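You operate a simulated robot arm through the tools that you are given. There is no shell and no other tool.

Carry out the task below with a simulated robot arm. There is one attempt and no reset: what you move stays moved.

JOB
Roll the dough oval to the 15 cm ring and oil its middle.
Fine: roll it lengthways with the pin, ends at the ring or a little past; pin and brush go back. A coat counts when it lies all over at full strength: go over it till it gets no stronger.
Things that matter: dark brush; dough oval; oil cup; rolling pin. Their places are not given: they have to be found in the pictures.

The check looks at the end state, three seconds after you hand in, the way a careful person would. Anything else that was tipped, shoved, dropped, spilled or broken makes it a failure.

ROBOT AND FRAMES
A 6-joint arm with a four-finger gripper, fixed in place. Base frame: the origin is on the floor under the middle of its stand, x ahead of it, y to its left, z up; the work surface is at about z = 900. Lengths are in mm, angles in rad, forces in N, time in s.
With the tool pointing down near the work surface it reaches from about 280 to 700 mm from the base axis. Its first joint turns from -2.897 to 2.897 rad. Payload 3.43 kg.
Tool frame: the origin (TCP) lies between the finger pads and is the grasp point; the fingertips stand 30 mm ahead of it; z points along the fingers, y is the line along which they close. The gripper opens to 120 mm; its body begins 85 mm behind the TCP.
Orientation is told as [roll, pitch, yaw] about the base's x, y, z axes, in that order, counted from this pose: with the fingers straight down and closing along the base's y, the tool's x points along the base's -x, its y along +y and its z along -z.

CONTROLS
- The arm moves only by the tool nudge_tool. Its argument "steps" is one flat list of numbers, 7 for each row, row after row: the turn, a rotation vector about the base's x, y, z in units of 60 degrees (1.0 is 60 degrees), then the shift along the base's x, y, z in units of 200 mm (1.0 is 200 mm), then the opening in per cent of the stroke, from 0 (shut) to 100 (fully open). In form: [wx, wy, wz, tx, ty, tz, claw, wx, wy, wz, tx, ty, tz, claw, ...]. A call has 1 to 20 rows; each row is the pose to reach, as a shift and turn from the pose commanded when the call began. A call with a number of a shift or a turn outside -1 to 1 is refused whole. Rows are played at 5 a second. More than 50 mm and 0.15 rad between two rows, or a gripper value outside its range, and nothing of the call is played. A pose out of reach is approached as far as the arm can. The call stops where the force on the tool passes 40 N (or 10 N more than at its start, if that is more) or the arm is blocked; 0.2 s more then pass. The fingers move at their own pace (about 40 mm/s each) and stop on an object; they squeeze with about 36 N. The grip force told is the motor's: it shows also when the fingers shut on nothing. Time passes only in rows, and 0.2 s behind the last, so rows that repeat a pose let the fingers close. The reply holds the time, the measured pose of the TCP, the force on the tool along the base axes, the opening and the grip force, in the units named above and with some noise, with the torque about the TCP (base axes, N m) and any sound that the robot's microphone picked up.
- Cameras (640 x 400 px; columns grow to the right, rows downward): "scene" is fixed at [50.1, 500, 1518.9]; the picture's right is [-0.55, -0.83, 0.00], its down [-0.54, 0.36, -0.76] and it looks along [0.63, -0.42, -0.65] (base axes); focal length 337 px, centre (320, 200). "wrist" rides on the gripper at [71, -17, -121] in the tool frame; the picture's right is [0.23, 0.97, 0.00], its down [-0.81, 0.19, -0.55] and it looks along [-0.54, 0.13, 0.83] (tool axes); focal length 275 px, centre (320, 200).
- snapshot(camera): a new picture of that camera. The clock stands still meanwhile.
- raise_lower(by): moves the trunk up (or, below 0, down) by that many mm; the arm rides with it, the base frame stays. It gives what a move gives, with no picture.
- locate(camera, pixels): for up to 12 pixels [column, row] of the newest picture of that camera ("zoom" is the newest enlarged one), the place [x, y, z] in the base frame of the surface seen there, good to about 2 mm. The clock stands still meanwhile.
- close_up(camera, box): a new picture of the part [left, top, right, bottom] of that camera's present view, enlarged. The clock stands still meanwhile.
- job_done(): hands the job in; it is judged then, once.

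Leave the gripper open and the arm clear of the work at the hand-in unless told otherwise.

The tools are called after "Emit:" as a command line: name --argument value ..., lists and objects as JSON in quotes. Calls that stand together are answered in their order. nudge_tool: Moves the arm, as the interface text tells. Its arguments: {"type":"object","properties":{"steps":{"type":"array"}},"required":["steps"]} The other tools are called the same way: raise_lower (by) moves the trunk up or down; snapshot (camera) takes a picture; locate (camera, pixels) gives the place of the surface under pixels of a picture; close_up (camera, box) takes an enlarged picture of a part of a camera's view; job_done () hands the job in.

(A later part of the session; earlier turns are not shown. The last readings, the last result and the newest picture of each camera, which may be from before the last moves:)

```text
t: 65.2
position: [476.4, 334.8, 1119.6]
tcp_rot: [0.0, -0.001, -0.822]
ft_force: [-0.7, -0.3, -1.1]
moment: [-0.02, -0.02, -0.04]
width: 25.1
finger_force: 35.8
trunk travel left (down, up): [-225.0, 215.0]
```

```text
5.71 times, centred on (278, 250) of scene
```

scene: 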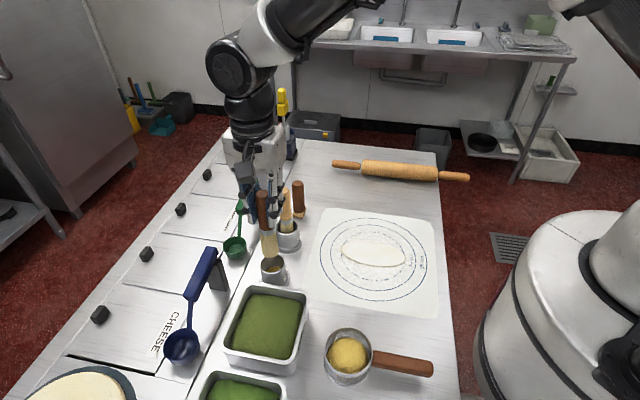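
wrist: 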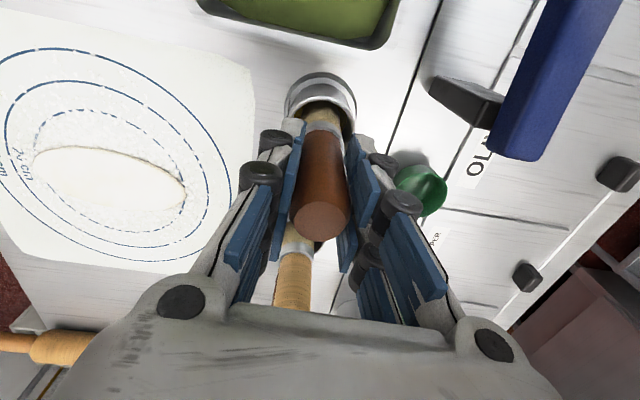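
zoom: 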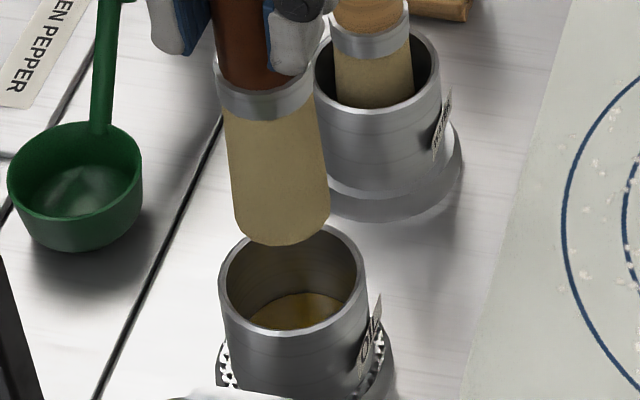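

No drips are seen. I carry the brush over to the middle of the dough, staying high.

Emit:
nudge_tool --steps '[0, 0, 0, -0.058, -0.2, 0, 0, 0, 0, 0, -0.116, -0.4, 0, 0, 0, 0, 0, -0.174, -0.6, 0, 0, 0, 0, 0, -0.232, -0.8, 0, 0, 0, 0, 0, -0.29, -1.0, 0, 0]'

Emit:
nudge_tool --steps '[0, 0, 0, -0.038, -0.12, -0.15, 0, 0, 0, 0, -0.038, -0.12, -0.3, 0, 0, 0, 0, -0.038, -0.12, -0.3, 0]'

Emit:
snapshot --camera "scene"

Emit:
close_up --camera "scene" --box '[315, 195, 435, 290]'

Emit:
snapshot --camera "wrist"

```text
t: 66.4
position: [419.0, 133.3, 1120.9]
tcp_rot: [0.003, 0.0, -0.823]
ft_force: [-0.4, -0.8, -0.2]
moment: [0.05, -0.02, 0.03]
width: 24.8
finger_force: 36.0
trunk travel left (down, up): [-225.0, 215.0]
```

```text
t: 67.2
position: [410.8, 111.0, 1062.7]
tcp_rot: [0.003, -0.001, -0.823]
ft_force: [0.3, 0.5, -0.6]
moment: [0.05, -0.01, 0.01]
width: 24.5
finger_force: 36.3
trunk travel left (down, up): [-225.0, 215.0]
```

```text
taken
```

scene: 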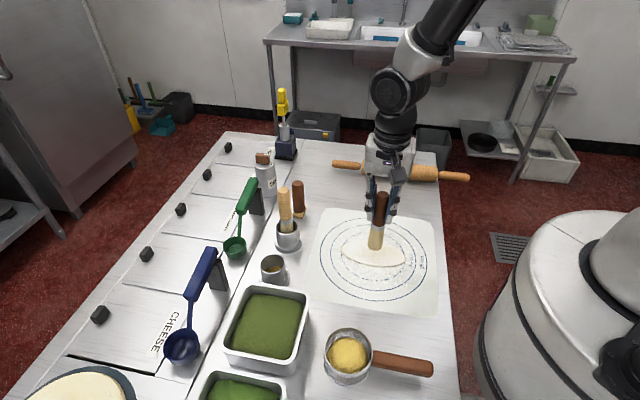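

```text
4.21 times, centred on (375, 242) of scene
```

zoom: 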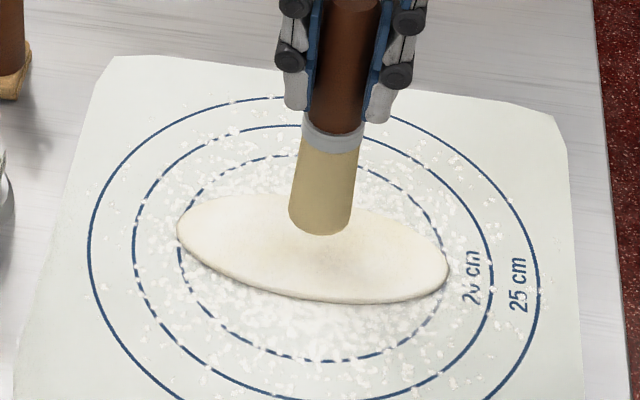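

```text
taken
```

wrist: 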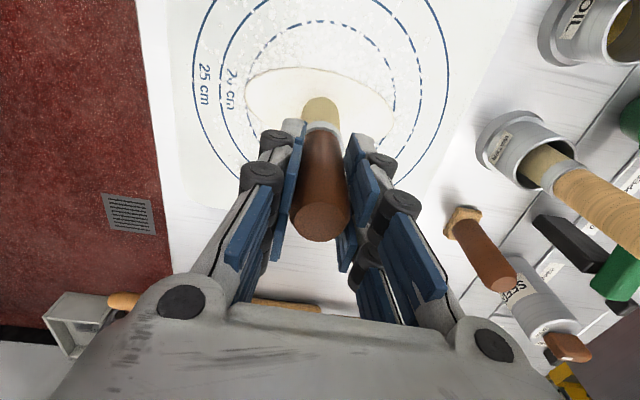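

The brush is above the dough's middle. I lower it until the bristles just touch.

Emit:
nudge_tool --steps '[0, 0, 0, 0, 0, -0.075, 0, 0, 0, 0, 0, 0, -0.15, 0, 0, 0, 0, 0, 0, -0.155, 0, 0, 0, 0, 0, 0, -0.155, 0]'

Emit:
nudge_tool --steps '[0, 0, 0, 0, 0, -0.005, 0, 0, 0, 0, 0, 0, -0.01, 0, 0, 0, 0, 0, 0, -0.015, 0]'

Emit:
close_up --camera "scene" --box '[335, 215, 415, 285]'

```text
t: 68.0
position: [411.8, 109.4, 1033.3]
tcp_rot: [0.006, -0.004, -0.822]
ft_force: [-6.6, -0.8, 26.8]
moment: [-0.15, 0.64, -0.04]
width: 24.7
finger_force: 36.5
trunk travel left (down, up): [-225.0, 215.0]
stopped in row 4: the force on the tool passed its limit at 41 N (the readings are from after the stop); the commanded pose is now the measured one
```

```text
t: 68.5
position: [412.3, 111.6, 1033.4]
tcp_rot: [0.006, -0.004, -0.823]
ft_force: [-7.5, -2.9, 26.3]
moment: [-0.38, 0.71, -0.01]
width: 25.0
finger_force: 36.0
trunk travel left (down, up): [-225.0, 215.0]
stopped in row 2: the force on the tool passed its limit at 40 N (the readings are from after the stop); the commanded pose is now the measured one
```

```text
5.71 times, centred on (375, 250) of scene
```

zoom: 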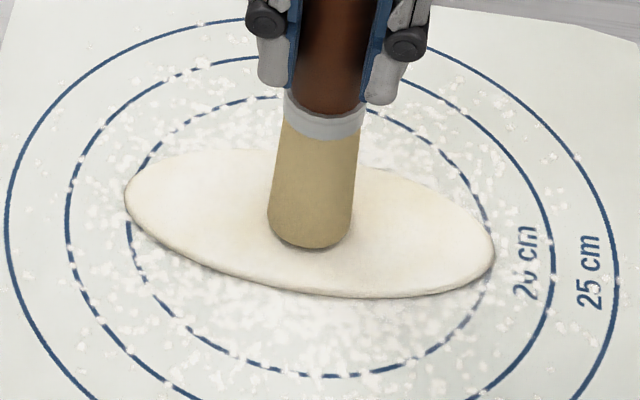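

The bristles are stiffer and longer than I thought: I'm pressing about 27 N at z 1033.4. I back off upward until the touch is light.

Emit:
nudge_tool --steps '[0, 0, 0, 0, 0, 0.005, 0, 0, 0, 0, 0, 0, 0.01, 0, 0, 0, 0, 0, 0, 0.01, 0]'

Emit:
nudge_tool --steps '[0, 0, 0, 0, 0, 0.005, 0, 0, 0, 0, 0, 0, 0.005, 0]'

Emit:
close_up --camera "scene" --box '[335, 215, 415, 285]'

```text
t: 69.3
position: [412.4, 111.3, 1032.8]
tcp_rot: [0.005, -0.003, -0.824]
ft_force: [-2.4, -1.8, 7.1]
moment: [-0.22, 0.31, -0.06]
width: 24.8
finger_force: 36.3
trunk travel left (down, up): [-225.0, 215.0]
```

```text
t: 70.0
position: [414.5, 112.9, 1035.6]
tcp_rot: [0.007, -0.004, -0.823]
ft_force: [-0.3, 0.4, -1.1]
moment: [0.0, -0.02, 0.0]
width: 24.7
finger_force: 35.9
trunk travel left (down, up): [-225.0, 215.0]
```

```text
5.71 times, centred on (375, 250) of scene
```

zoom: 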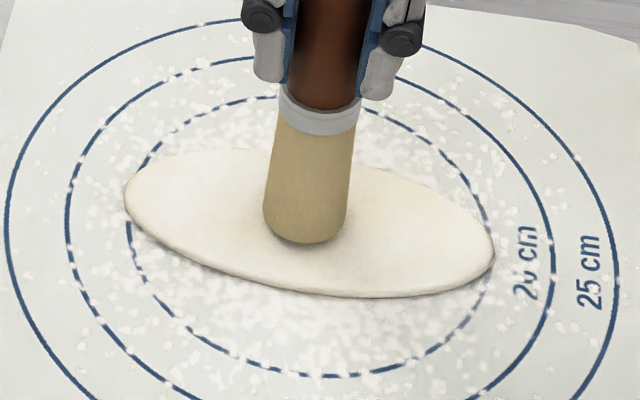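

Contact begins at about TCP z 1034.5. I straighten the tiny tilt, make a light test stroke along the long axis (about ±20 mm), then lift to see what mark it leaves.

Emit:
nudge_tool --steps '[-0.0057, 0.0038, 0, 0, 0, -0.006, 0, -0.0057, 0.0038, 0, -0.0368, -0.0339, -0.006, 0, -0.0057, 0.0038, 0, -0.0736, -0.0677, -0.006, 0, -0.0057, 0.0038, 0, -0.0368, -0.0339, -0.006, 0, -0.0057, 0.0038, 0, 0, 0, -0.006, 0, -0.0057, 0.0038, 0, 0.0368, 0.0339, -0.006, 0, -0.0057, 0.0038, 0, 0.0736, 0.0677, -0.006, 0]'

Emit:
nudge_tool --steps '[0, 0, 0, 0, 0, 0.1, 0, 0, 0, 0, 0, 0, 0.25, 0, 0, 0, 0, 0.1, 0.09, 0.4, 0, 0, 0, 0, 0.1, 0.09, 0.4, 0]'

Emit:
close_up --camera "scene" --box '[335, 215, 415, 285]'

Emit:
snapshot --camera "scene"

```text
t: 71.5
position: [428.0, 126.4, 1034.4]
tcp_rot: [0.003, -0.005, -0.823]
ft_force: [1.0, -0.2, -0.1]
moment: [-0.04, -0.08, -0.01]
width: 24.5
finger_force: 36.0
trunk travel left (down, up): [-225.0, 215.0]
```

```text
t: 72.5
position: [449.4, 144.3, 1113.7]
tcp_rot: [-0.002, -0.005, -0.823]
ft_force: [0.0, -1.3, -0.3]
moment: [0.03, 0.04, -0.02]
width: 24.2
finger_force: 36.1
trunk travel left (down, up): [-225.0, 215.0]
```

```text
5.71 times, centred on (375, 250) of scene
```

zoom: 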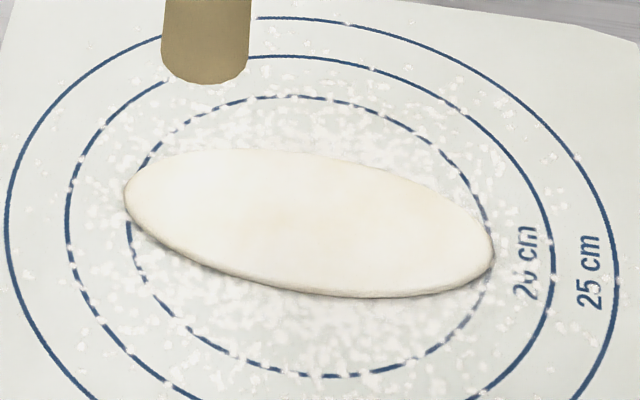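

```text
taken
```

scene: 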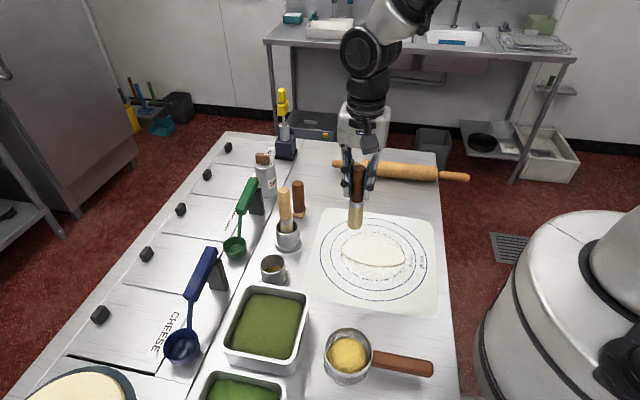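

I see no clear oil mark. I look more closely at the dough's middle and the bristle tip before deciding on a deeper dip.

Emit:
close_up --camera "scene" --box '[350, 235, 400, 270]'

Emit:
snapshot --camera "wrist"

Emit:
close_up --camera "scene" --box '[335, 175, 380, 235]'

Emit:
close_up --camera "scene" --box '[250, 245, 300, 295]'

Emit:
locate --camera "zoom" --pixels '[[320, 190], [320, 180], [300, 190], [340, 190], [320, 205], [310, 170], [330, 170], [280, 180], [270, 150], [370, 150], [320, 110], [320, 235]]'

```text
11.43 times, centred on (375, 252) of scene
```

zoom: 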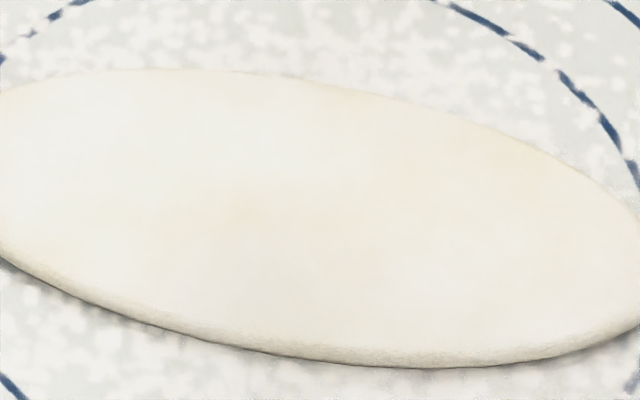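

```text
taken
```

wrist: 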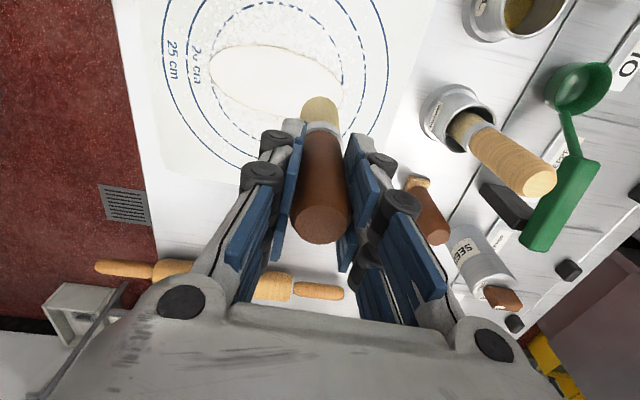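

```text
6.67 times, centred on (358, 205) of scene
```

zoom: 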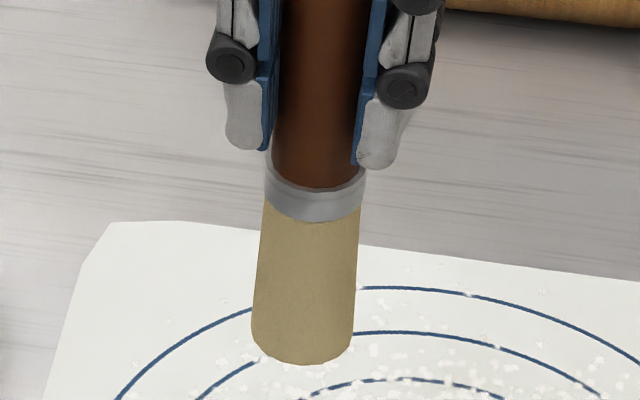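

```text
8.00 times, centred on (275, 270) of scene
```

zoom: 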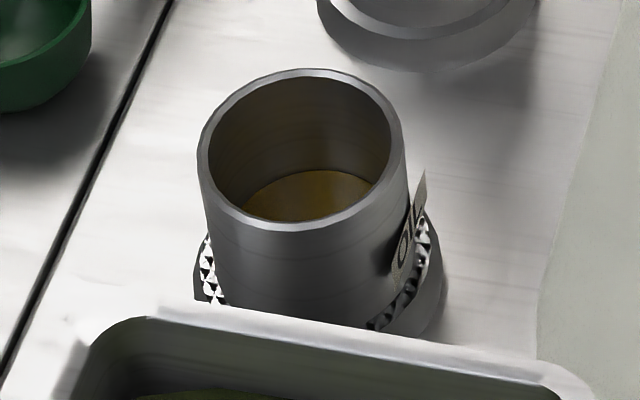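

```text
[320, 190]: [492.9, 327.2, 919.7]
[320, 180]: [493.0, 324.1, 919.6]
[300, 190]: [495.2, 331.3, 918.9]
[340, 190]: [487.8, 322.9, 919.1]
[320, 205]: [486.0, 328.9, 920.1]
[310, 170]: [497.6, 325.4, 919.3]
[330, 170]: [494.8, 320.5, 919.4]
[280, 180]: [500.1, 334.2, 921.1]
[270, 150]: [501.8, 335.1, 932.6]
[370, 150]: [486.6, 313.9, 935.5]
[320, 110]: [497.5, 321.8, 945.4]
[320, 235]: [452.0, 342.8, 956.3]
```

The oil surface is at z 919.5, so the tip was about 5 mm into the oil. My test stroke had almost no pressure, so I repeat it with a light but definite press (about 5 N) and then look again.

Emit:
nudge_tool --steps '[0, 0.005, 0, -0.134, -0.119, 0, 0, 0, 0.005, 0, -0.267, -0.2375, 0, 0, 0, 0.005, 0, -0.267, -0.2375, -0.2, 0, 0, 0.005, 0, -0.267, -0.2375, -0.37, 0, 0, 0.005, 0, -0.267, -0.2375, -0.395, 0, 0, 0.005, 0, -0.267, -0.2375, -0.395, 0]'

Emit:
nudge_tool --steps '[0, 0, 0, 0, 0, -0.0035, 0, 0, 0, 0, 0, 0, -0.0035, 0]'

```text
t: 74.0
position: [396.3, 96.2, 1035.3]
tcp_rot: [-0.004, 0.0, -0.822]
ft_force: [0.1, 0.1, 0.1]
moment: [0.0, 0.03, 0.02]
width: 24.4
finger_force: 35.7
trunk travel left (down, up): [-225.0, 215.0]
```

```text
t: 74.5
position: [396.8, 96.1, 1034.0]
tcp_rot: [-0.004, 0.0, -0.823]
ft_force: [-0.3, 0.4, -0.3]
moment: [-0.01, 0.04, -0.02]
width: 24.5
finger_force: 36.0
trunk travel left (down, up): [-225.0, 215.0]
```

Not touching yet at z 1034.0; I lower in half-millimetre steps.

Emit:
nudge_tool --steps '[0, 0, 0, 0, 0, -0.0025, 0, 0, 0, 0, 0, 0, -0.005, 0]'

Emit:
nudge_tool --steps '[0, 0, 0, 0, 0, -0.0025, 0, 0, 0, 0, 0, 0, -0.005, 0]'

```text
t: 75.2
position: [396.1, 96.0, 1033.0]
tcp_rot: [0.001, -0.001, -0.822]
ft_force: [-0.9, -1.0, 8.0]
moment: [-0.12, -0.07, -0.01]
width: 24.4
finger_force: 36.1
trunk travel left (down, up): [-225.0, 215.0]
```

```text
t: 75.8
position: [396.2, 96.6, 1033.8]
tcp_rot: [0.001, -0.005, -0.822]
ft_force: [-1.3, -1.1, 25.5]
moment: [-0.12, 0.06, -0.01]
width: 24.4
finger_force: 36.0
trunk travel left (down, up): [-225.0, 215.0]
```

The contact is stiff (8 N, then 25 N for 1 mm more). I ease back 1 mm and stroke along the dough's long axis and back at about 8 N.

Emit:
nudge_tool --steps '[0, 0, 0, 0, 0, 0.005, 0, 0, 0, 0, 0.0294, 0.0271, 0.005, 0, 0, 0, 0, 0.0589, 0.0542, 0.005, 0, 0, 0, 0, 0.0883, 0.0812, 0.005, 0, 0, 0, 0, 0.1178, 0.1083, 0.005, 0, 0, 0, 0, 0.1472, 0.1354, 0.005, 0]'

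Emit:
nudge_tool --steps '[0, 0, 0, -0.0294, -0.0271, 0, 0, 0, 0, 0, -0.0589, -0.0542, 0, 0, 0, 0, 0, -0.0883, -0.0812, 0, 0, 0, 0, 0, -0.1178, -0.1083, 0, 0, 0, 0, 0, -0.1472, -0.1354, 0, 0]'

Emit:
close_up --camera "scene" --box '[335, 215, 415, 285]'

```text
t: 77.2
position: [423.5, 124.2, 1032.3]
tcp_rot: [-0.003, -0.002, -0.824]
ft_force: [-4.7, -4.0, 14.6]
moment: [-0.44, 0.45, -0.04]
width: 24.1
finger_force: 35.7
trunk travel left (down, up): [-225.0, 215.0]
```

```text
t: 78.3
position: [395.3, 96.8, 1032.6]
tcp_rot: [-0.002, 0.0, -0.822]
ft_force: [3.3, 2.7, 12.2]
moment: [0.26, -0.4, 0.0]
width: 24.5
finger_force: 36.3
trunk travel left (down, up): [-225.0, 215.0]
```

```text
5.71 times, centred on (375, 250) of scene
```

zoom: 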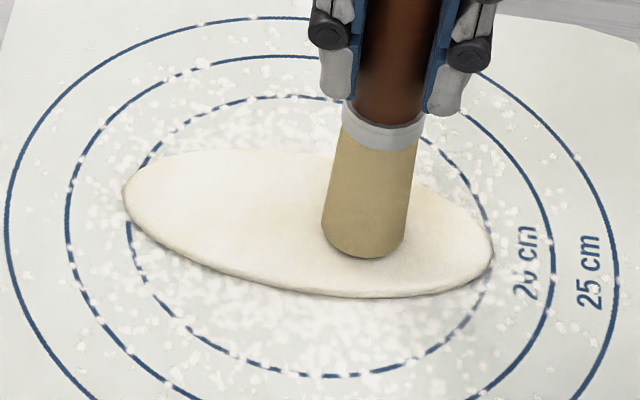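

Still no clear mark, though it may be faint. I lift off and compare closely before dipping again.

Emit:
nudge_tool --steps '[0, 0, 0, 0, 0, 0.05, 0, 0, 0, 0, 0, 0, 0.2, 0, 0, 0, 0, 0, 0.1, 0.4, 0, 0, 0, 0, 0.1, 0.3, 0.43, 0, 0, 0, 0, 0.2, 0.5, 0.43, 0, 0, 0, 0, 0.3, 0.68, 0.43, 0]'

Emit:
close_up --camera "scene" --box '[335, 215, 415, 285]'

Emit:
snapshot --camera "wrist"

Emit:
close_up --camera "wrist" --box '[40, 0, 320, 170]'

```text
t: 79.8
position: [456.9, 233.8, 1118.2]
tcp_rot: [-0.005, -0.002, -0.823]
ft_force: [-0.2, 1.0, -0.5]
moment: [-0.01, 0.0, 0.01]
width: 24.2
finger_force: 36.6
trunk travel left (down, up): [-225.0, 215.0]
```

```text
5.71 times, centred on (375, 250) of scene
```

zoom: 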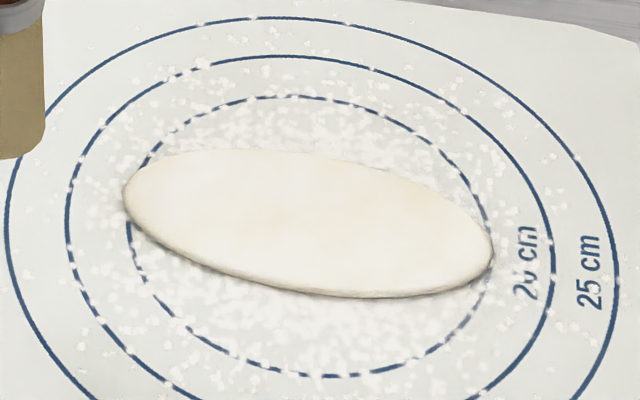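

```text
taken
```

wrist: 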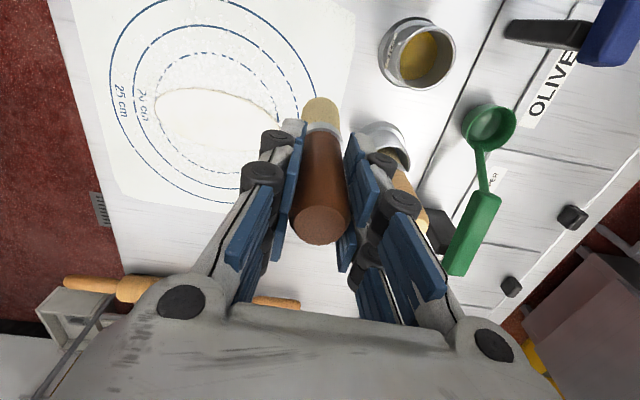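

```text
2.29 times, centred on (180, 85) of wrist
```

zoom: 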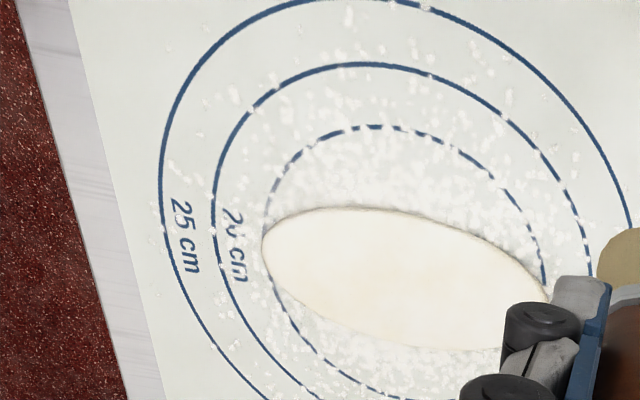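

No oil was laid down, so the brush isn't taking oil at that depth. I look into the oil cup from above and locate its rim and oil to dip properly.

Emit:
close_up --camera "wrist" --box '[360, 0, 480, 110]'

Emit:
locate --camera "zoom" --pixels '[[320, 200], [300, 210], [350, 210], [320, 160], [320, 250], [225, 200], [430, 200], [300, 80], [350, 310], [250, 250], [400, 270], [390, 130]]'

```text
3.64 times, centred on (420, 55) of wrist
```

zoom: 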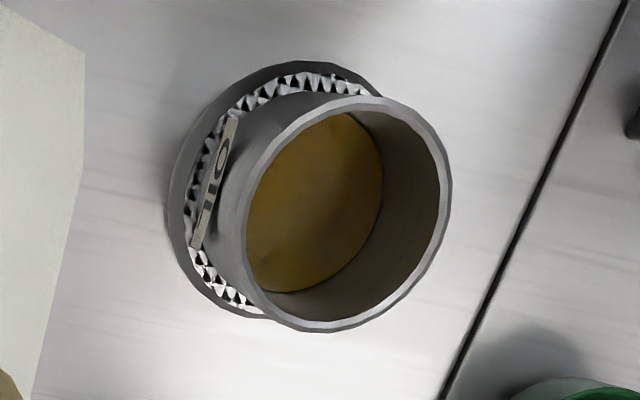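

```text
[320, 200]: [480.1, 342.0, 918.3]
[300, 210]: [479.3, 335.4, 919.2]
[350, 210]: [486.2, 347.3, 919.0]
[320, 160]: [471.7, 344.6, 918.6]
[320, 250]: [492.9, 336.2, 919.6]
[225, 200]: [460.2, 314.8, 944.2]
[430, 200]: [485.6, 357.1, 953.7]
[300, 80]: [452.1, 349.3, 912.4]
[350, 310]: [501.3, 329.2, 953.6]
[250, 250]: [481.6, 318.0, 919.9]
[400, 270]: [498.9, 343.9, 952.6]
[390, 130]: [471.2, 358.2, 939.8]
```

The cup's centre is (477.5,335), inner radius about 24, oil surface z about 919. I go back over it and lower the brush until it meets the cup floor.

Emit:
nudge_tool --steps '[0.004, 0.002, 0, 0.034, 0.17, 0, 0, 0.004, 0.002, 0, 0.068, 0.34, 0, 0, 0.004, 0.002, 0, 0.103, 0.5075, 0, 0, 0.004, 0.002, 0, 0.103, 0.5075, -0.1, 0, 0.004, 0.002, 0, 0.103, 0.5075, -0.2, 0, 0.004, 0.002, 0, 0.103, 0.5075, -0.3, 0, 0.004, 0.002, 0, 0.103, 0.5075, -0.37, 0, 0.004, 0.002, 0, 0.103, 0.5075, -0.385, 0, 0.004, 0.002, 0, 0.103, 0.5075, -0.385, 0]'

Emit:
nudge_tool --steps '[0, 0, 0, 0, 0, -0.005, 0, 0, 0, 0, 0, 0, -0.01, 0, 0, 0, 0, 0, 0, -0.01, 0]'

Emit:
nudge_tool --steps '[0, 0, 0, 0, 0, -0.005, 0, 0, 0, 0, 0, 0, -0.01, 0, 0, 0, 0, 0, 0, -0.01, 0]'

Emit:
snapshot --camera "wrist"

```text
t: 81.8
position: [475.7, 334.3, 1042.0]
tcp_rot: [-0.003, 0.003, -0.823]
ft_force: [-0.1, 0.2, -0.2]
moment: [-0.01, -0.02, 0.01]
width: 24.2
finger_force: 35.9
trunk travel left (down, up): [-225.0, 215.0]
```

```text
t: 82.5
position: [475.0, 334.6, 1038.6]
tcp_rot: [-0.002, 0.003, -0.821]
ft_force: [0.0, -0.4, -0.1]
moment: [-0.03, 0.01, 0.03]
width: 24.0
finger_force: 35.8
trunk travel left (down, up): [-225.0, 215.0]
```

```text
t: 83.3
position: [475.7, 334.7, 1038.9]
tcp_rot: [-0.004, 0.001, -0.823]
ft_force: [-0.6, -0.3, 5.1]
moment: [-0.09, 0.07, -0.04]
width: 24.3
finger_force: 36.6
trunk travel left (down, up): [-225.0, 215.0]
```

```text
taken
```

wrist: 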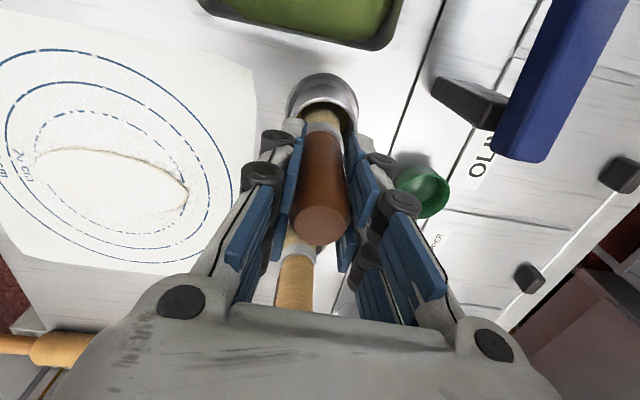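

The floor is met at z 1038.5, so the tip is fully down in the roughly 5 mm deep oil. I ease up half a millimetre, swirl the brush by ±4 mm, wait a little to soak, then lift and inspect the bristles.

Emit:
nudge_tool --steps '[0, 0, 0, 0, 0, 0.004, 0, 0, 0, 0, 0.01, 0, 0.004, 0, 0, 0, 0, 0.02, 0, 0.004, 0, 0, 0, 0, 0.014, 0.014, 0.004, 0, 0, 0, 0, 0, 0.02, 0.004, 0, 0, 0, 0, -0.014, 0.014, 0.004, 0, 0, 0, 0, -0.02, 0, 0.004, 0, 0, 0, 0, -0.014, -0.014, 0.004, 0, 0, 0, 0, 0, -0.02, 0.004, 0, 0, 0, 0, 0.014, -0.014, 0.004, 0, 0, 0, 0, 0, 0, 0.004, 0, 0, 0, 0, 0, 0, 0.004, 0, 0, 0, 0, 0, 0, 0.004, 0, 0, 0, 0, 0, 0, 0.004, 0, 0, 0, 0, 0, 0, 0.004, 0, 0, 0, 0, 0, 0, 0.004, 0]'

Emit:
nudge_tool --steps '[0, 0, 0, 0, 0, 0.04, 0, 0, 0, 0, 0, 0, 0.08, 0, 0, 0, 0, 0, 0, 0.12, 0, 0, 0, 0, 0, 0, 0.16, 0, 0, 0, 0, 0, 0, 0.2, 0, 0, 0, 0, 0, 0, 0.24, 0, 0, 0, 0, 0, 0, 0.3, 0, 0, 0, 0, 0, 0, 0.4, 0, 0, 0, 0, 0, 0, 0.4, 0]'

Emit:
close_up --camera "scene" --box '[250, 205, 300, 285]'

Emit:
close_up --camera "wrist" --box '[280, 40, 370, 150]'

```text
t: 86.8
position: [476.1, 333.4, 1040.1]
tcp_rot: [-0.001, 0.004, -0.824]
ft_force: [0.7, -0.4, -0.2]
moment: [0.01, -0.02, -0.02]
width: 24.3
finger_force: 36.4
trunk travel left (down, up): [-225.0, 215.0]
```

```text
t: 88.8
position: [477.6, 334.5, 1117.2]
tcp_rot: [-0.003, 0.002, -0.823]
ft_force: [-0.3, -0.4, -0.5]
moment: [-0.02, 0.01, 0.01]
width: 24.0
finger_force: 35.7
trunk travel left (down, up): [-225.0, 215.0]
```

```text
5.00 times, centred on (275, 245) of scene
```

zoom: 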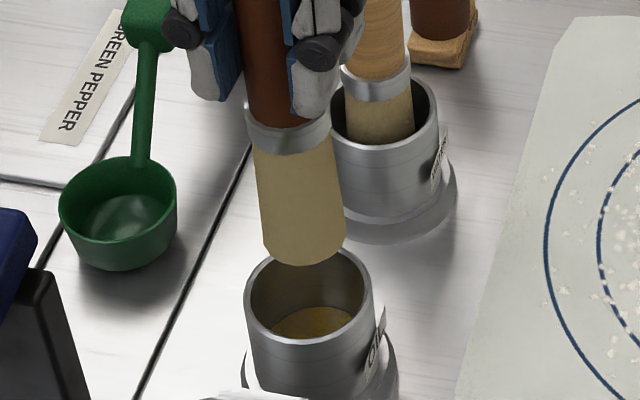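

```text
3.64 times, centred on (325, 95) of wrist
```

zoom: 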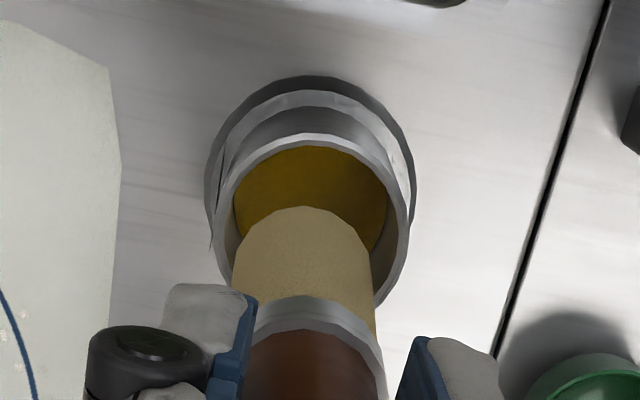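

The bristles show no change in colour, so load can't be judged by eye. I go back to the dough and make several steady strokes over one small patch, then compare.

Emit:
nudge_tool --steps '[0, 0, 0, -0.058, -0.2, 0, 0, 0, 0, 0, -0.116, -0.4, 0, 0, 0, 0, 0, -0.174, -0.6, 0, 0, 0, 0, 0, -0.232, -0.8, 0, 0, 0, 0, 0, -0.29, -1.0, 0, 0]'

Emit:
nudge_tool --steps '[0.003, -0.002, 0, -0.118, -0.1885, 0, 0, 0.003, -0.002, 0, -0.118, -0.1885, -0.2, 0, 0.003, -0.002, 0, -0.118, -0.1885, -0.38, 0, 0.003, -0.002, 0, -0.118, -0.1885, -0.4085, 0, 0.003, -0.002, 0, -0.118, -0.1885, -0.4085, 0]'

Emit:
nudge_tool --steps '[0, 0, 0, 0, 0, -0.004, 0, 0, 0, 0, 0, 0, -0.006, 0]'

```text
t: 90.0
position: [418.3, 133.6, 1120.7]
tcp_rot: [-0.002, 0.004, -0.821]
ft_force: [0.0, 0.3, 0.1]
moment: [0.0, -0.01, 0.0]
width: 24.0
finger_force: 35.9
trunk travel left (down, up): [-225.0, 215.0]
```

```text
t: 91.2
position: [395.0, 97.1, 1037.5]
tcp_rot: [0.001, 0.004, -0.822]
ft_force: [-0.2, 0.3, -0.8]
moment: [-0.04, 0.02, -0.03]
width: 24.0
finger_force: 35.7
trunk travel left (down, up): [-225.0, 215.0]
```

```text
t: 91.8
position: [394.8, 96.2, 1036.0]
tcp_rot: [0.0, 0.004, -0.822]
ft_force: [0.4, -0.6, -0.9]
moment: [0.02, -0.02, 0.01]
width: 24.0
finger_force: 35.8
trunk travel left (down, up): [-225.0, 215.0]
```

Still 2-3 mm above contact; stepping down.

Emit:
nudge_tool --steps '[0, 0, 0, 0, 0, -0.005, 0, 0, 0, 0, 0, 0, -0.01, 0]'

Emit:
nudge_tool --steps '[0, 0, 0, 0, 0, -0.0025, 0, 0, 0, 0, 0, 0, -0.004, 0]'

```text
t: 92.3
position: [395.5, 97.4, 1034.1]
tcp_rot: [0.002, 0.003, -0.823]
ft_force: [0.1, 0.4, -0.5]
moment: [-0.03, 0.0, -0.01]
width: 24.3
finger_force: 36.4
trunk travel left (down, up): [-225.0, 215.0]
```

```text
t: 93.0
position: [394.9, 96.4, 1032.5]
tcp_rot: [0.002, 0.004, -0.822]
ft_force: [-0.4, 0.0, 3.2]
moment: [-0.09, 0.08, 0.01]
width: 24.3
finger_force: 35.9
trunk travel left (down, up): [-225.0, 215.0]
```

A light 4 N touch. Now three strokes back and forth along 40 mm, then lift clear and look.

Emit:
nudge_tool --steps '[0, 0, 0, 0.0294, 0.0271, 0, 0, 0, 0, 0, 0.0589, 0.0542, 0, 0, 0, 0, 0, 0.0883, 0.0812, 0, 0, 0, 0, 0, 0.1178, 0.1083, 0, 0, 0, 0, 0, 0.1472, 0.1354, 0, 0, 0, 0, 0, 0.1178, 0.1083, 0, 0, 0, 0, 0, 0.0883, 0.0812, 0, 0, 0, 0, 0, 0.0589, 0.0542, 0, 0, 0, 0, 0, 0.0294, 0.0271, 0, 0, 0, 0, 0, 0, 0, 0, 0, 0, 0, 0, 0.0294, 0.0271, 0, 0, 0, 0, 0, 0.0589, 0.0542, 0, 0, 0, 0, 0, 0.0883, 0.0812, 0, 0, 0, 0, 0, 0.1178, 0.1083, 0, 0, 0, 0, 0, 0.1472, 0.1354, 0, 0]'

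Emit:
nudge_tool --steps '[0, 0, 0, 0, 0, 0.05, 0, 0, 0, 0, 0, 0, 0.2, 0, 0, 0, 0, 0.1, 0.1, 0.35, 0, 0, 0, 0, 0.2, 0.25, 0.35, 0]'

Emit:
close_up --camera "scene" --box '[335, 215, 415, 285]'

```text
t: 96.2
position: [425.5, 122.8, 1033.2]
tcp_rot: [0.0, 0.004, -0.822]
ft_force: [0.2, 0.5, 0.5]
moment: [0.02, 0.0, -0.03]
width: 24.0
finger_force: 35.6
trunk travel left (down, up): [-225.0, 215.0]
```

```text
t: 97.2
position: [464.8, 174.8, 1102.8]
tcp_rot: [0.0, 0.001, -0.825]
ft_force: [0.3, 0.2, -0.9]
moment: [0.01, 0.0, -0.01]
width: 23.8
finger_force: 36.2
trunk travel left (down, up): [-225.0, 215.0]
```

```text
5.71 times, centred on (375, 250) of scene
```

zoom: 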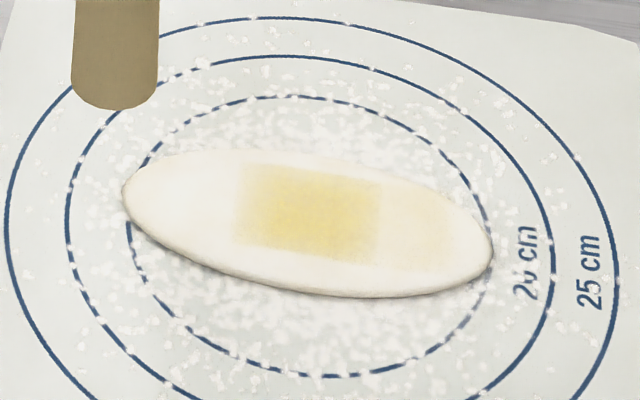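

Now there is oil: a yellow patch from zoom (240,165) to (380,260), fainter out to (445,270). I locate its corners to learn the brush's footprint.

Emit:
locate --camera "zoom" --pixels '[[240, 200], [245, 165], [240, 245], [380, 190], [378, 262], [310, 172], [310, 255], [445, 215], [440, 270], [310, 210], [410, 230], [180, 200]]'

Emit:
close_up --camera "scene" --box '[347, 232, 403, 272]'

```text
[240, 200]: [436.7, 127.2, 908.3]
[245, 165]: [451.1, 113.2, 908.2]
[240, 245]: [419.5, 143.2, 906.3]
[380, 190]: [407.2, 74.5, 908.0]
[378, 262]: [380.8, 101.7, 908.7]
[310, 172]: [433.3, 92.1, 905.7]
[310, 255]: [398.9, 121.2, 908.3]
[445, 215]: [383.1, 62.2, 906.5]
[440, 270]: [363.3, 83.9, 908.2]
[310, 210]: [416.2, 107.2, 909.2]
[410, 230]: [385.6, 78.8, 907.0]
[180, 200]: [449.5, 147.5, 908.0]
```

```text
10.00 times, centred on (375, 252) of scene
```

zoom: 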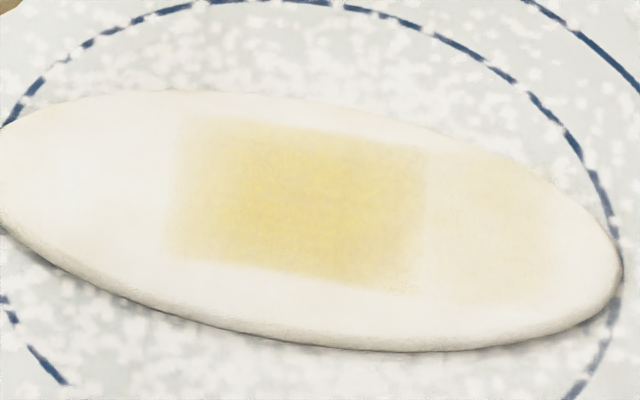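

The patch lies in straight edges along the dough (u about -27 to +31, n about ±19 around a dough centre near (413,108)). The brush is laying oil now. I return to the middle and work it up along the whole middle area, first finding contact at the centre.

Emit:
nudge_tool --steps '[0, 0, 0, -0.13, -0.166, 0, 0, 0, 0, 0, -0.26, -0.332, 0, 0, 0, 0, 0, -0.26, -0.332, -0.2, 0, 0, 0, 0, -0.26, -0.332, -0.32, 0, 0, 0, 0, -0.26, -0.332, -0.34, 0, 0, 0, 0, -0.26, -0.332, -0.34, 0]'

Emit:
nudge_tool --steps '[0, 0, 0, 0, 0, -0.004, 0, 0, 0, 0, 0, 0, -0.006, 0]'

```text
t: 98.5
position: [412.0, 108.2, 1035.7]
tcp_rot: [0.002, 0.002, -0.822]
ft_force: [-0.5, 0.0, -1.1]
moment: [-0.01, -0.02, -0.03]
width: 24.2
finger_force: 35.7
trunk travel left (down, up): [-225.0, 215.0]
```

```text
t: 99.2
position: [412.5, 107.9, 1034.2]
tcp_rot: [0.001, 0.004, -0.822]
ft_force: [-0.4, 0.2, -0.6]
moment: [0.0, 0.01, -0.01]
width: 24.2
finger_force: 35.7
trunk travel left (down, up): [-225.0, 215.0]
```

Just above contact; 1.2 mm lower, then strokes along the centre line to ±42 mm.

Emit:
nudge_tool --steps '[0, 0, 0, 0, 0, -0.003, 0, 0, 0, 0, 0, 0, -0.006, 0]'

```text
t: 99.8
position: [412.2, 106.9, 1032.6]
tcp_rot: [0.003, 0.003, -0.822]
ft_force: [-0.5, -0.1, 8.0]
moment: [-0.06, 0.09, -0.03]
width: 24.1
finger_force: 35.9
trunk travel left (down, up): [-225.0, 215.0]
```

About 8 N. Stroke to +42, across to -42 and back to the centre.

Emit:
nudge_tool --steps '[0, 0, 0, 0.0309, 0.0284, 0, 0, 0, 0, 0, 0.0618, 0.0569, 0, 0, 0, 0, 0, 0.0927, 0.0853, 0, 0, 0, 0, 0, 0.1236, 0.1137, 0, 0, 0, 0, 0, 0.1546, 0.1422, 0, 0, 0, 0, 0, 0.1236, 0.1137, 0, 0, 0, 0, 0, 0.0927, 0.0853, 0, 0, 0, 0, 0, 0.0618, 0.0569, 0, 0, 0, 0, 0, 0.0309, 0.0284, 0, 0, 0, 0, 0, 0, 0, 0, 0, 0, 0, 0, -0.0309, -0.0284, 0, 0, 0, 0, 0, -0.0618, -0.0569, 0, 0, 0, 0, 0, -0.0927, -0.0853, 0, 0, 0, 0, 0, -0.1236, -0.1137, 0, 0, 0, 0, 0, -0.1546, -0.1422, 0, 0, 0, 0, 0, -0.1236, -0.1137, 0, 0, 0, 0, 0, -0.0927, -0.0853, 0, 0, 0, 0, 0, -0.0618, -0.0569, 0, 0, 0, 0, 0, -0.0309, -0.0284, 0, 0, 0, 0, 0, 0, 0, 0, 0]'

Emit:
nudge_tool --steps '[0, 0, 0, 0, 0, 0.05, 0, 0, 0, 0, 0, 0, 0.2, 0, 0, 0, 0, 0.1, 0.12, 0.35, 0, 0, 0, 0, 0.2, 0.28, 0.35, 0]'

Emit:
close_up --camera "scene" --box '[335, 220, 415, 280]'

```text
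t: 104.0
position: [410.8, 106.8, 1033.6]
tcp_rot: [0.003, 0.005, -0.822]
ft_force: [-2.3, -2.1, 5.7]
moment: [-0.18, 0.19, -0.02]
width: 23.8
finger_force: 36.0
trunk travel left (down, up): [-225.0, 215.0]
```

```text
t: 105.0
position: [453.0, 163.6, 1103.5]
tcp_rot: [0.001, 0.004, -0.822]
ft_force: [0.0, 0.0, -0.8]
moment: [-0.01, 0.03, 0.01]
width: 24.0
finger_force: 36.5
trunk travel left (down, up): [-225.0, 215.0]
```

```text
6.67 times, centred on (375, 250) of scene
```

zoom: 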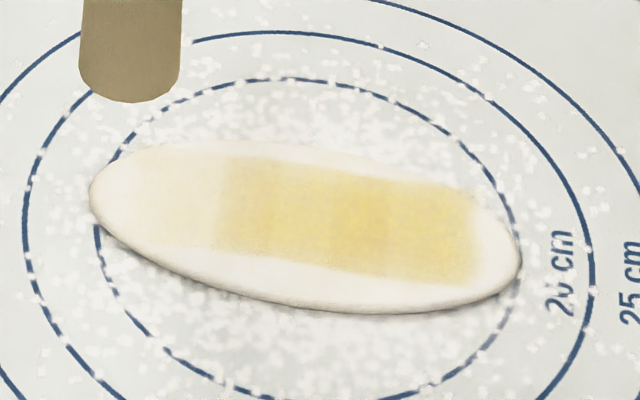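

The oil now lies strong from u about -53 to +28 in a band about 38 mm wide, but is faint on the +u part (zoom x 130-220). I go to that part (u about +34), find contact, and stroke it.

Emit:
nudge_tool --steps '[0, 0, 0, -0.076, -0.161, 0, 0, 0, 0, 0, -0.076, -0.161, -0.2, 0, 0, 0, 0, -0.076, -0.161, -0.33, 0, 0, 0, 0, -0.076, -0.161, -0.347, 0, 0, 0, 0, -0.076, -0.161, -0.347, 0]'

Emit:
nudge_tool --steps '[0, 0, 0, 0, 0, -0.003, 0, 0, 0, 0, 0, 0, -0.006, 0]'

```text
t: 106.2
position: [437.2, 132.1, 1032.8]
tcp_rot: [0.001, 0.003, -0.822]
ft_force: [-0.1, 0.4, 1.5]
moment: [-0.12, 0.02, -0.02]
width: 24.0
finger_force: 35.4
trunk travel left (down, up): [-225.0, 215.0]
```

```text
t: 106.8
position: [437.5, 129.9, 1032.4]
tcp_rot: [0.003, 0.002, -0.823]
ft_force: [-0.4, -1.2, 12.5]
moment: [-0.14, 0.08, -0.03]
width: 23.7
finger_force: 36.1
trunk travel left (down, up): [-225.0, 215.0]
```

About 13 N here. I ease up 0.3 mm and stroke back and forth over this end part.

Emit:
nudge_tool --steps '[0, 0, 0, 0.0221, 0.0203, 0.0015, 0, 0, 0, 0, 0.0442, 0.0406, 0.0015, 0, 0, 0, 0, 0.0221, 0.0203, 0.0015, 0, 0, 0, 0, 0, 0, 0.0015, 0, 0, 0, 0, -0.0221, -0.0203, 0.0015, 0, 0, 0, 0, -0.0442, -0.0406, 0.0015, 0, 0, 0, 0, -0.0221, -0.0203, 0.0015, 0, 0, 0, 0, 0, 0, 0.0015, 0, 0, 0, 0, 0.0221, 0.0203, 0.0015, 0, 0, 0, 0, 0.0442, 0.0406, 0.0015, 0, 0, 0, 0, 0.0221, 0.0203, 0.0015, 0, 0, 0, 0, 0, 0, 0.0015, 0, 0, 0, 0, -0.0221, -0.0203, 0.0015, 0, 0, 0, 0, -0.0442, -0.0406, 0.0015, 0, 0, 0, 0, -0.0221, -0.0203, 0.0015, 0, 0, 0, 0, 0, 0, 0.0015, 0]'

Emit:
nudge_tool --steps '[0, 0, 0, 0, 0, 0.05, 0, 0, 0, 0, 0, 0, 0.2, 0, 0, 0, 0, 0.1, 0.12, 0.35, 0, 0, 0, 0, 0.15, 0.28, 0.35, 0]'

Emit:
close_up --camera "scene" --box '[335, 220, 415, 280]'

```text
t: 110.2
position: [435.4, 131.7, 1032.1]
tcp_rot: [0.002, 0.003, -0.821]
ft_force: [-1.9, -1.2, 4.9]
moment: [-0.05, 0.14, 0.01]
width: 24.1
finger_force: 35.5
trunk travel left (down, up): [-225.0, 215.0]
```

```text
t: 111.2
position: [466.5, 187.2, 1102.5]
tcp_rot: [0.0, 0.004, -0.821]
ft_force: [0.3, -0.4, -0.4]
moment: [-0.04, -0.01, 0.02]
width: 24.2
finger_force: 36.3
trunk travel left (down, up): [-225.0, 215.0]
```

```text
6.67 times, centred on (375, 250) of scene
```

zoom: 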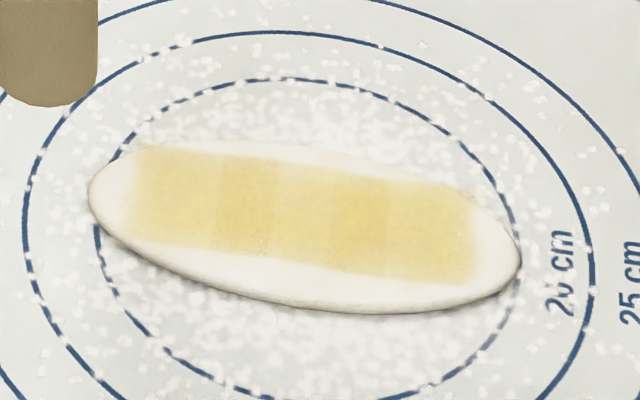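

Oil now covers the whole middle band in five segments, but unevenly (lighter at zoom x 278-335). I reload the brush: back to the cup, dip to the floor with a small swirl, and lift.

Emit:
nudge_tool --steps '[0, -0.003, 0, 0.014, 0.185, 0.0775, 0, 0, -0.003, 0, 0.028, 0.37, 0.0775, 0, 0, -0.003, 0, 0.042, 0.555, 0.0775, 0, 0, -0.003, 0, 0.055, 0.739, 0.0775, 0, 0, -0.003, 0, 0.055, 0.739, -0.05, 0, 0, -0.003, 0, 0.055, 0.739, -0.15, 0, 0, -0.003, 0, 0.055, 0.739, -0.25, 0, 0, -0.003, 0, 0.055, 0.739, -0.295, 0, 0, -0.003, 0, 0.055, 0.739, -0.31, 0, 0, -0.003, 0, 0.055, 0.739, -0.315, 0]'

Emit:
nudge_tool --steps '[0, 0, 0, 0, 0, -0.0025, 0, 0, 0, 0, 0, 0, -0.005, 0, 0, 0, 0, 0, 0, -0.005, 0]'

```text
t: 113.3
position: [478.2, 334.5, 1038.9]
tcp_rot: [0.002, 0.001, -0.823]
ft_force: [-0.1, 0.1, -0.6]
moment: [-0.03, -0.02, -0.02]
width: 23.9
finger_force: 36.1
trunk travel left (down, up): [-225.0, 215.0]
```

```text
t: 114.2
position: [477.6, 335.1, 1038.1]
tcp_rot: [0.002, 0.001, -0.82]
ft_force: [-0.1, 0.4, -0.9]
moment: [0.01, 0.02, 0.04]
width: 24.1
finger_force: 35.9
trunk travel left (down, up): [-225.0, 215.0]
```

Almost at the floor. A touch lower, then swirl and soak.

Emit:
nudge_tool --steps '[0, 0, 0, 0, 0, -0.004, 0, 0, 0, 0, 0, 0, -0.004, 0, 0, 0, 0, 0.02, 0, -0.002, 0, 0, 0, 0, 0.014, 0.014, -0.002, 0, 0, 0, 0, 0, 0.02, -0.002, 0, 0, 0, 0, -0.014, 0.014, -0.002, 0, 0, 0, 0, -0.02, 0, -0.002, 0, 0, 0, 0, -0.014, -0.014, -0.002, 0, 0, 0, 0, 0, -0.02, -0.002, 0, 0, 0, 0, 0.014, -0.014, -0.002, 0, 0, 0, 0, 0, 0, -0.002, 0, 0, 0, 0, 0, 0, -0.002, 0, 0, 0, 0, 0, 0, -0.002, 0, 0, 0, 0, 0, 0, -0.002, 0]'

Emit:
nudge_tool --steps '[0, 0, 0, 0, 0, 0.04, 0, 0, 0, 0, 0, 0, 0.08, 0, 0, 0, 0, 0, 0, 0.12, 0, 0, 0, 0, 0, 0, 0.16, 0, 0, 0, 0, 0, 0, 0.2, 0, 0, 0, 0, 0, 0, 0.24, 0, 0, 0, 0, 0, 0, 0.3, 0, 0, 0, 0, 0, 0, 0.4, 0, 0, 0, 0, 0, 0, 0.4, 0]'

Emit:
snapshot --camera "scene"

Emit:
close_up --camera "scene" --box '[335, 220, 415, 280]'

```text
t: 117.2
position: [477.6, 334.9, 1037.7]
tcp_rot: [0.003, 0.002, -0.823]
ft_force: [-0.5, -0.5, -0.7]
moment: [0.02, 0.0, 0.0]
width: 23.8
finger_force: 35.9
trunk travel left (down, up): [-225.0, 215.0]
```

```text
t: 119.2
position: [477.2, 334.8, 1118.1]
tcp_rot: [0.002, 0.003, -0.822]
ft_force: [-0.3, -0.4, -1.1]
moment: [-0.03, 0.01, 0.0]
width: 23.9
finger_force: 36.0
trunk travel left (down, up): [-225.0, 215.0]
```

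```text
taken
```

scene: 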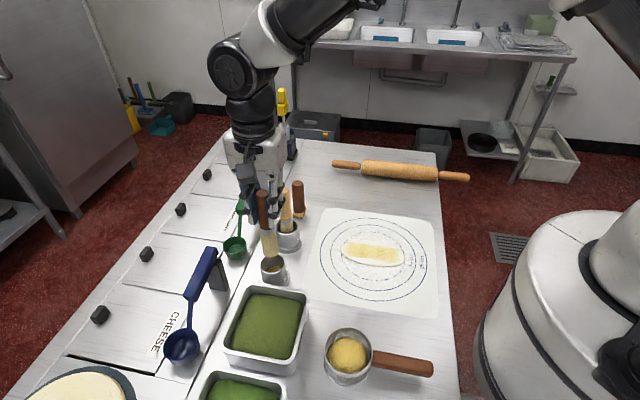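

```text
6.67 times, centred on (375, 250) of scene
```

zoom: 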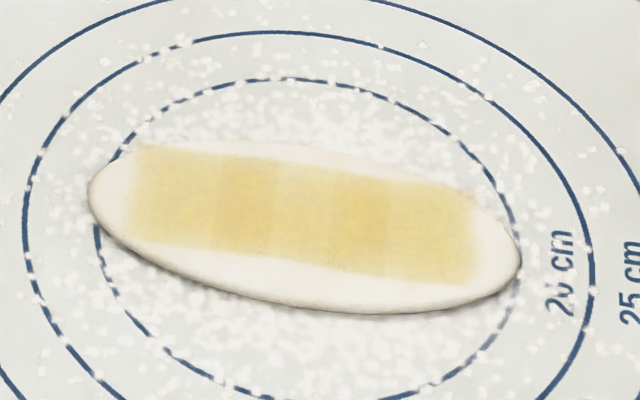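

Reloaded, and no drips are seen on the table or mat. Back to the dough's centre to go over the whole band again.

Emit:
nudge_tool --steps '[0, 0, 0, -0.058, -0.2, 0, 0, 0, 0, 0, -0.116, -0.4, 0, 0, 0, 0, 0, -0.174, -0.6, 0, 0, 0, 0, 0, -0.232, -0.8, 0, 0, 0, 0, 0, -0.29, -1.0, 0, 0]'

Emit:
nudge_tool --steps '[-0.002, -0.003, 0, -0.032, -0.132, 0, 0, -0.002, -0.003, 0, -0.032, -0.132, -0.2, 0, -0.002, -0.003, 0, -0.032, -0.132, -0.39, 0, -0.002, -0.003, 0, -0.032, -0.132, -0.42, 0, -0.002, -0.003, 0, -0.032, -0.132, -0.42, 0]'

Emit:
nudge_tool --steps '[0, 0, 0, 0, 0, -0.0025, 0, 0, 0, 0, 0, 0, -0.005, 0]'

```text
t: 120.3
position: [419.2, 134.9, 1117.9]
tcp_rot: [0.003, 0.001, -0.822]
ft_force: [0.0, -0.6, -0.3]
moment: [0.02, -0.02, -0.02]
width: 23.9
finger_force: 35.6
trunk travel left (down, up): [-225.0, 215.0]
```

```text
t: 121.5
position: [414.3, 109.4, 1032.7]
tcp_rot: [0.005, -0.002, -0.822]
ft_force: [0.8, -0.5, -0.7]
moment: [-0.02, -0.02, -0.04]
width: 23.9
finger_force: 36.1
trunk travel left (down, up): [-225.0, 215.0]
```

```text
t: 122.2
position: [414.3, 109.1, 1033.0]
tcp_rot: [0.006, 0.0, -0.823]
ft_force: [0.1, 0.2, -1.3]
moment: [0.0, 0.0, 0.03]
width: 24.2
finger_force: 36.1
trunk travel left (down, up): [-225.0, 215.0]
```

No contact yet; half-millimetre steps down.

Emit:
nudge_tool --steps '[0, 0, 0, 0, 0, -0.0025, 0, 0, 0, 0, 0, 0, -0.004, 0]'

Emit:
nudge_tool --steps '[0, 0, 0, 0, 0, -0.0015, 0, 0, 0, 0, 0, 0, -0.003, 0]'

```text
t: 122.8
position: [413.1, 108.9, 1031.1]
tcp_rot: [0.004, -0.003, -0.822]
ft_force: [-0.5, 1.4, 7.6]
moment: [0.16, 0.12, -0.01]
width: 23.9
finger_force: 36.4
trunk travel left (down, up): [-225.0, 215.0]
```

```text
t: 123.3
position: [414.4, 108.4, 1031.4]
tcp_rot: [0.007, -0.004, -0.822]
ft_force: [0.0, -0.8, 18.6]
moment: [-0.11, 0.03, -0.02]
width: 23.7
finger_force: 36.1
trunk travel left (down, up): [-225.0, 215.0]
```

About 19 N; I ease up 0.5 mm and stroke over the full length again.

Emit:
nudge_tool --steps '[0, 0, 0, 0.0309, 0.0284, 0.0025, 0, 0, 0, 0, 0.0618, 0.0569, 0.0025, 0, 0, 0, 0, 0.0927, 0.0853, 0.0025, 0, 0, 0, 0, 0.1236, 0.1137, 0.0025, 0, 0, 0, 0, 0.1546, 0.1422, 0.0025, 0, 0, 0, 0, 0.1236, 0.1137, 0.0025, 0, 0, 0, 0, 0.0927, 0.0853, 0.0025, 0, 0, 0, 0, 0.0618, 0.0569, 0.0025, 0, 0, 0, 0, 0.0309, 0.0284, 0.0025, 0, 0, 0, 0, 0, 0, 0.0025, 0, 0, 0, 0, -0.0309, -0.0284, 0.0025, 0, 0, 0, 0, -0.0618, -0.0569, 0.0025, 0, 0, 0, 0, -0.0927, -0.0853, 0.0025, 0, 0, 0, 0, -0.1236, -0.1137, 0.0025, 0, 0, 0, 0, -0.1546, -0.1422, 0.0025, 0, 0, 0, 0, -0.1236, -0.1137, 0.0025, 0, 0, 0, 0, -0.0927, -0.0853, 0.0025, 0, 0, 0, 0, -0.0618, -0.0569, 0.0025, 0, 0, 0, 0, -0.0309, -0.0284, 0.0025, 0, 0, 0, 0, 0, 0, 0.0025, 0]'

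Emit:
nudge_tool --steps '[0, 0, 0, 0, 0, 0.05, 0, 0, 0, 0, 0, 0, 0.2, 0, 0, 0, 0, 0.1, 0.12, 0.35, 0, 0, 0, 0, 0.2, 0.28, 0.35, 0]'

Emit:
close_up --camera "scene" --box '[335, 220, 415, 280]'

```text
t: 127.5
position: [413.5, 107.7, 1030.7]
tcp_rot: [0.005, -0.003, -0.824]
ft_force: [-2.4, -2.4, 6.5]
moment: [-0.15, 0.31, 0.03]
width: 24.1
finger_force: 35.7
trunk travel left (down, up): [-225.0, 215.0]
```

```text
t: 128.6
position: [452.6, 165.7, 1102.3]
tcp_rot: [0.003, -0.002, -0.824]
ft_force: [-0.5, -0.2, -0.8]
moment: [-0.03, 0.01, 0.01]
width: 23.9
finger_force: 36.5
trunk travel left (down, up): [-225.0, 215.0]
```

```text
6.67 times, centred on (375, 250) of scene
```

zoom: 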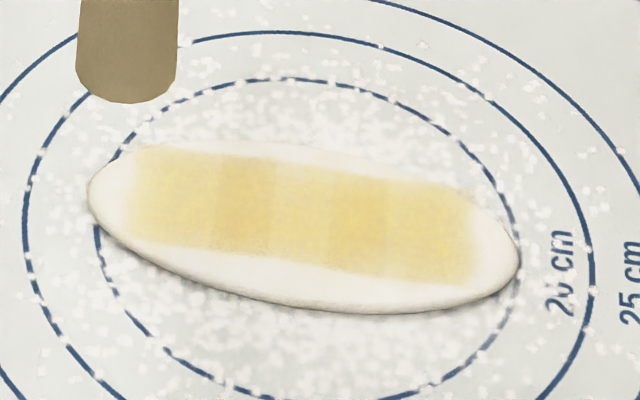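

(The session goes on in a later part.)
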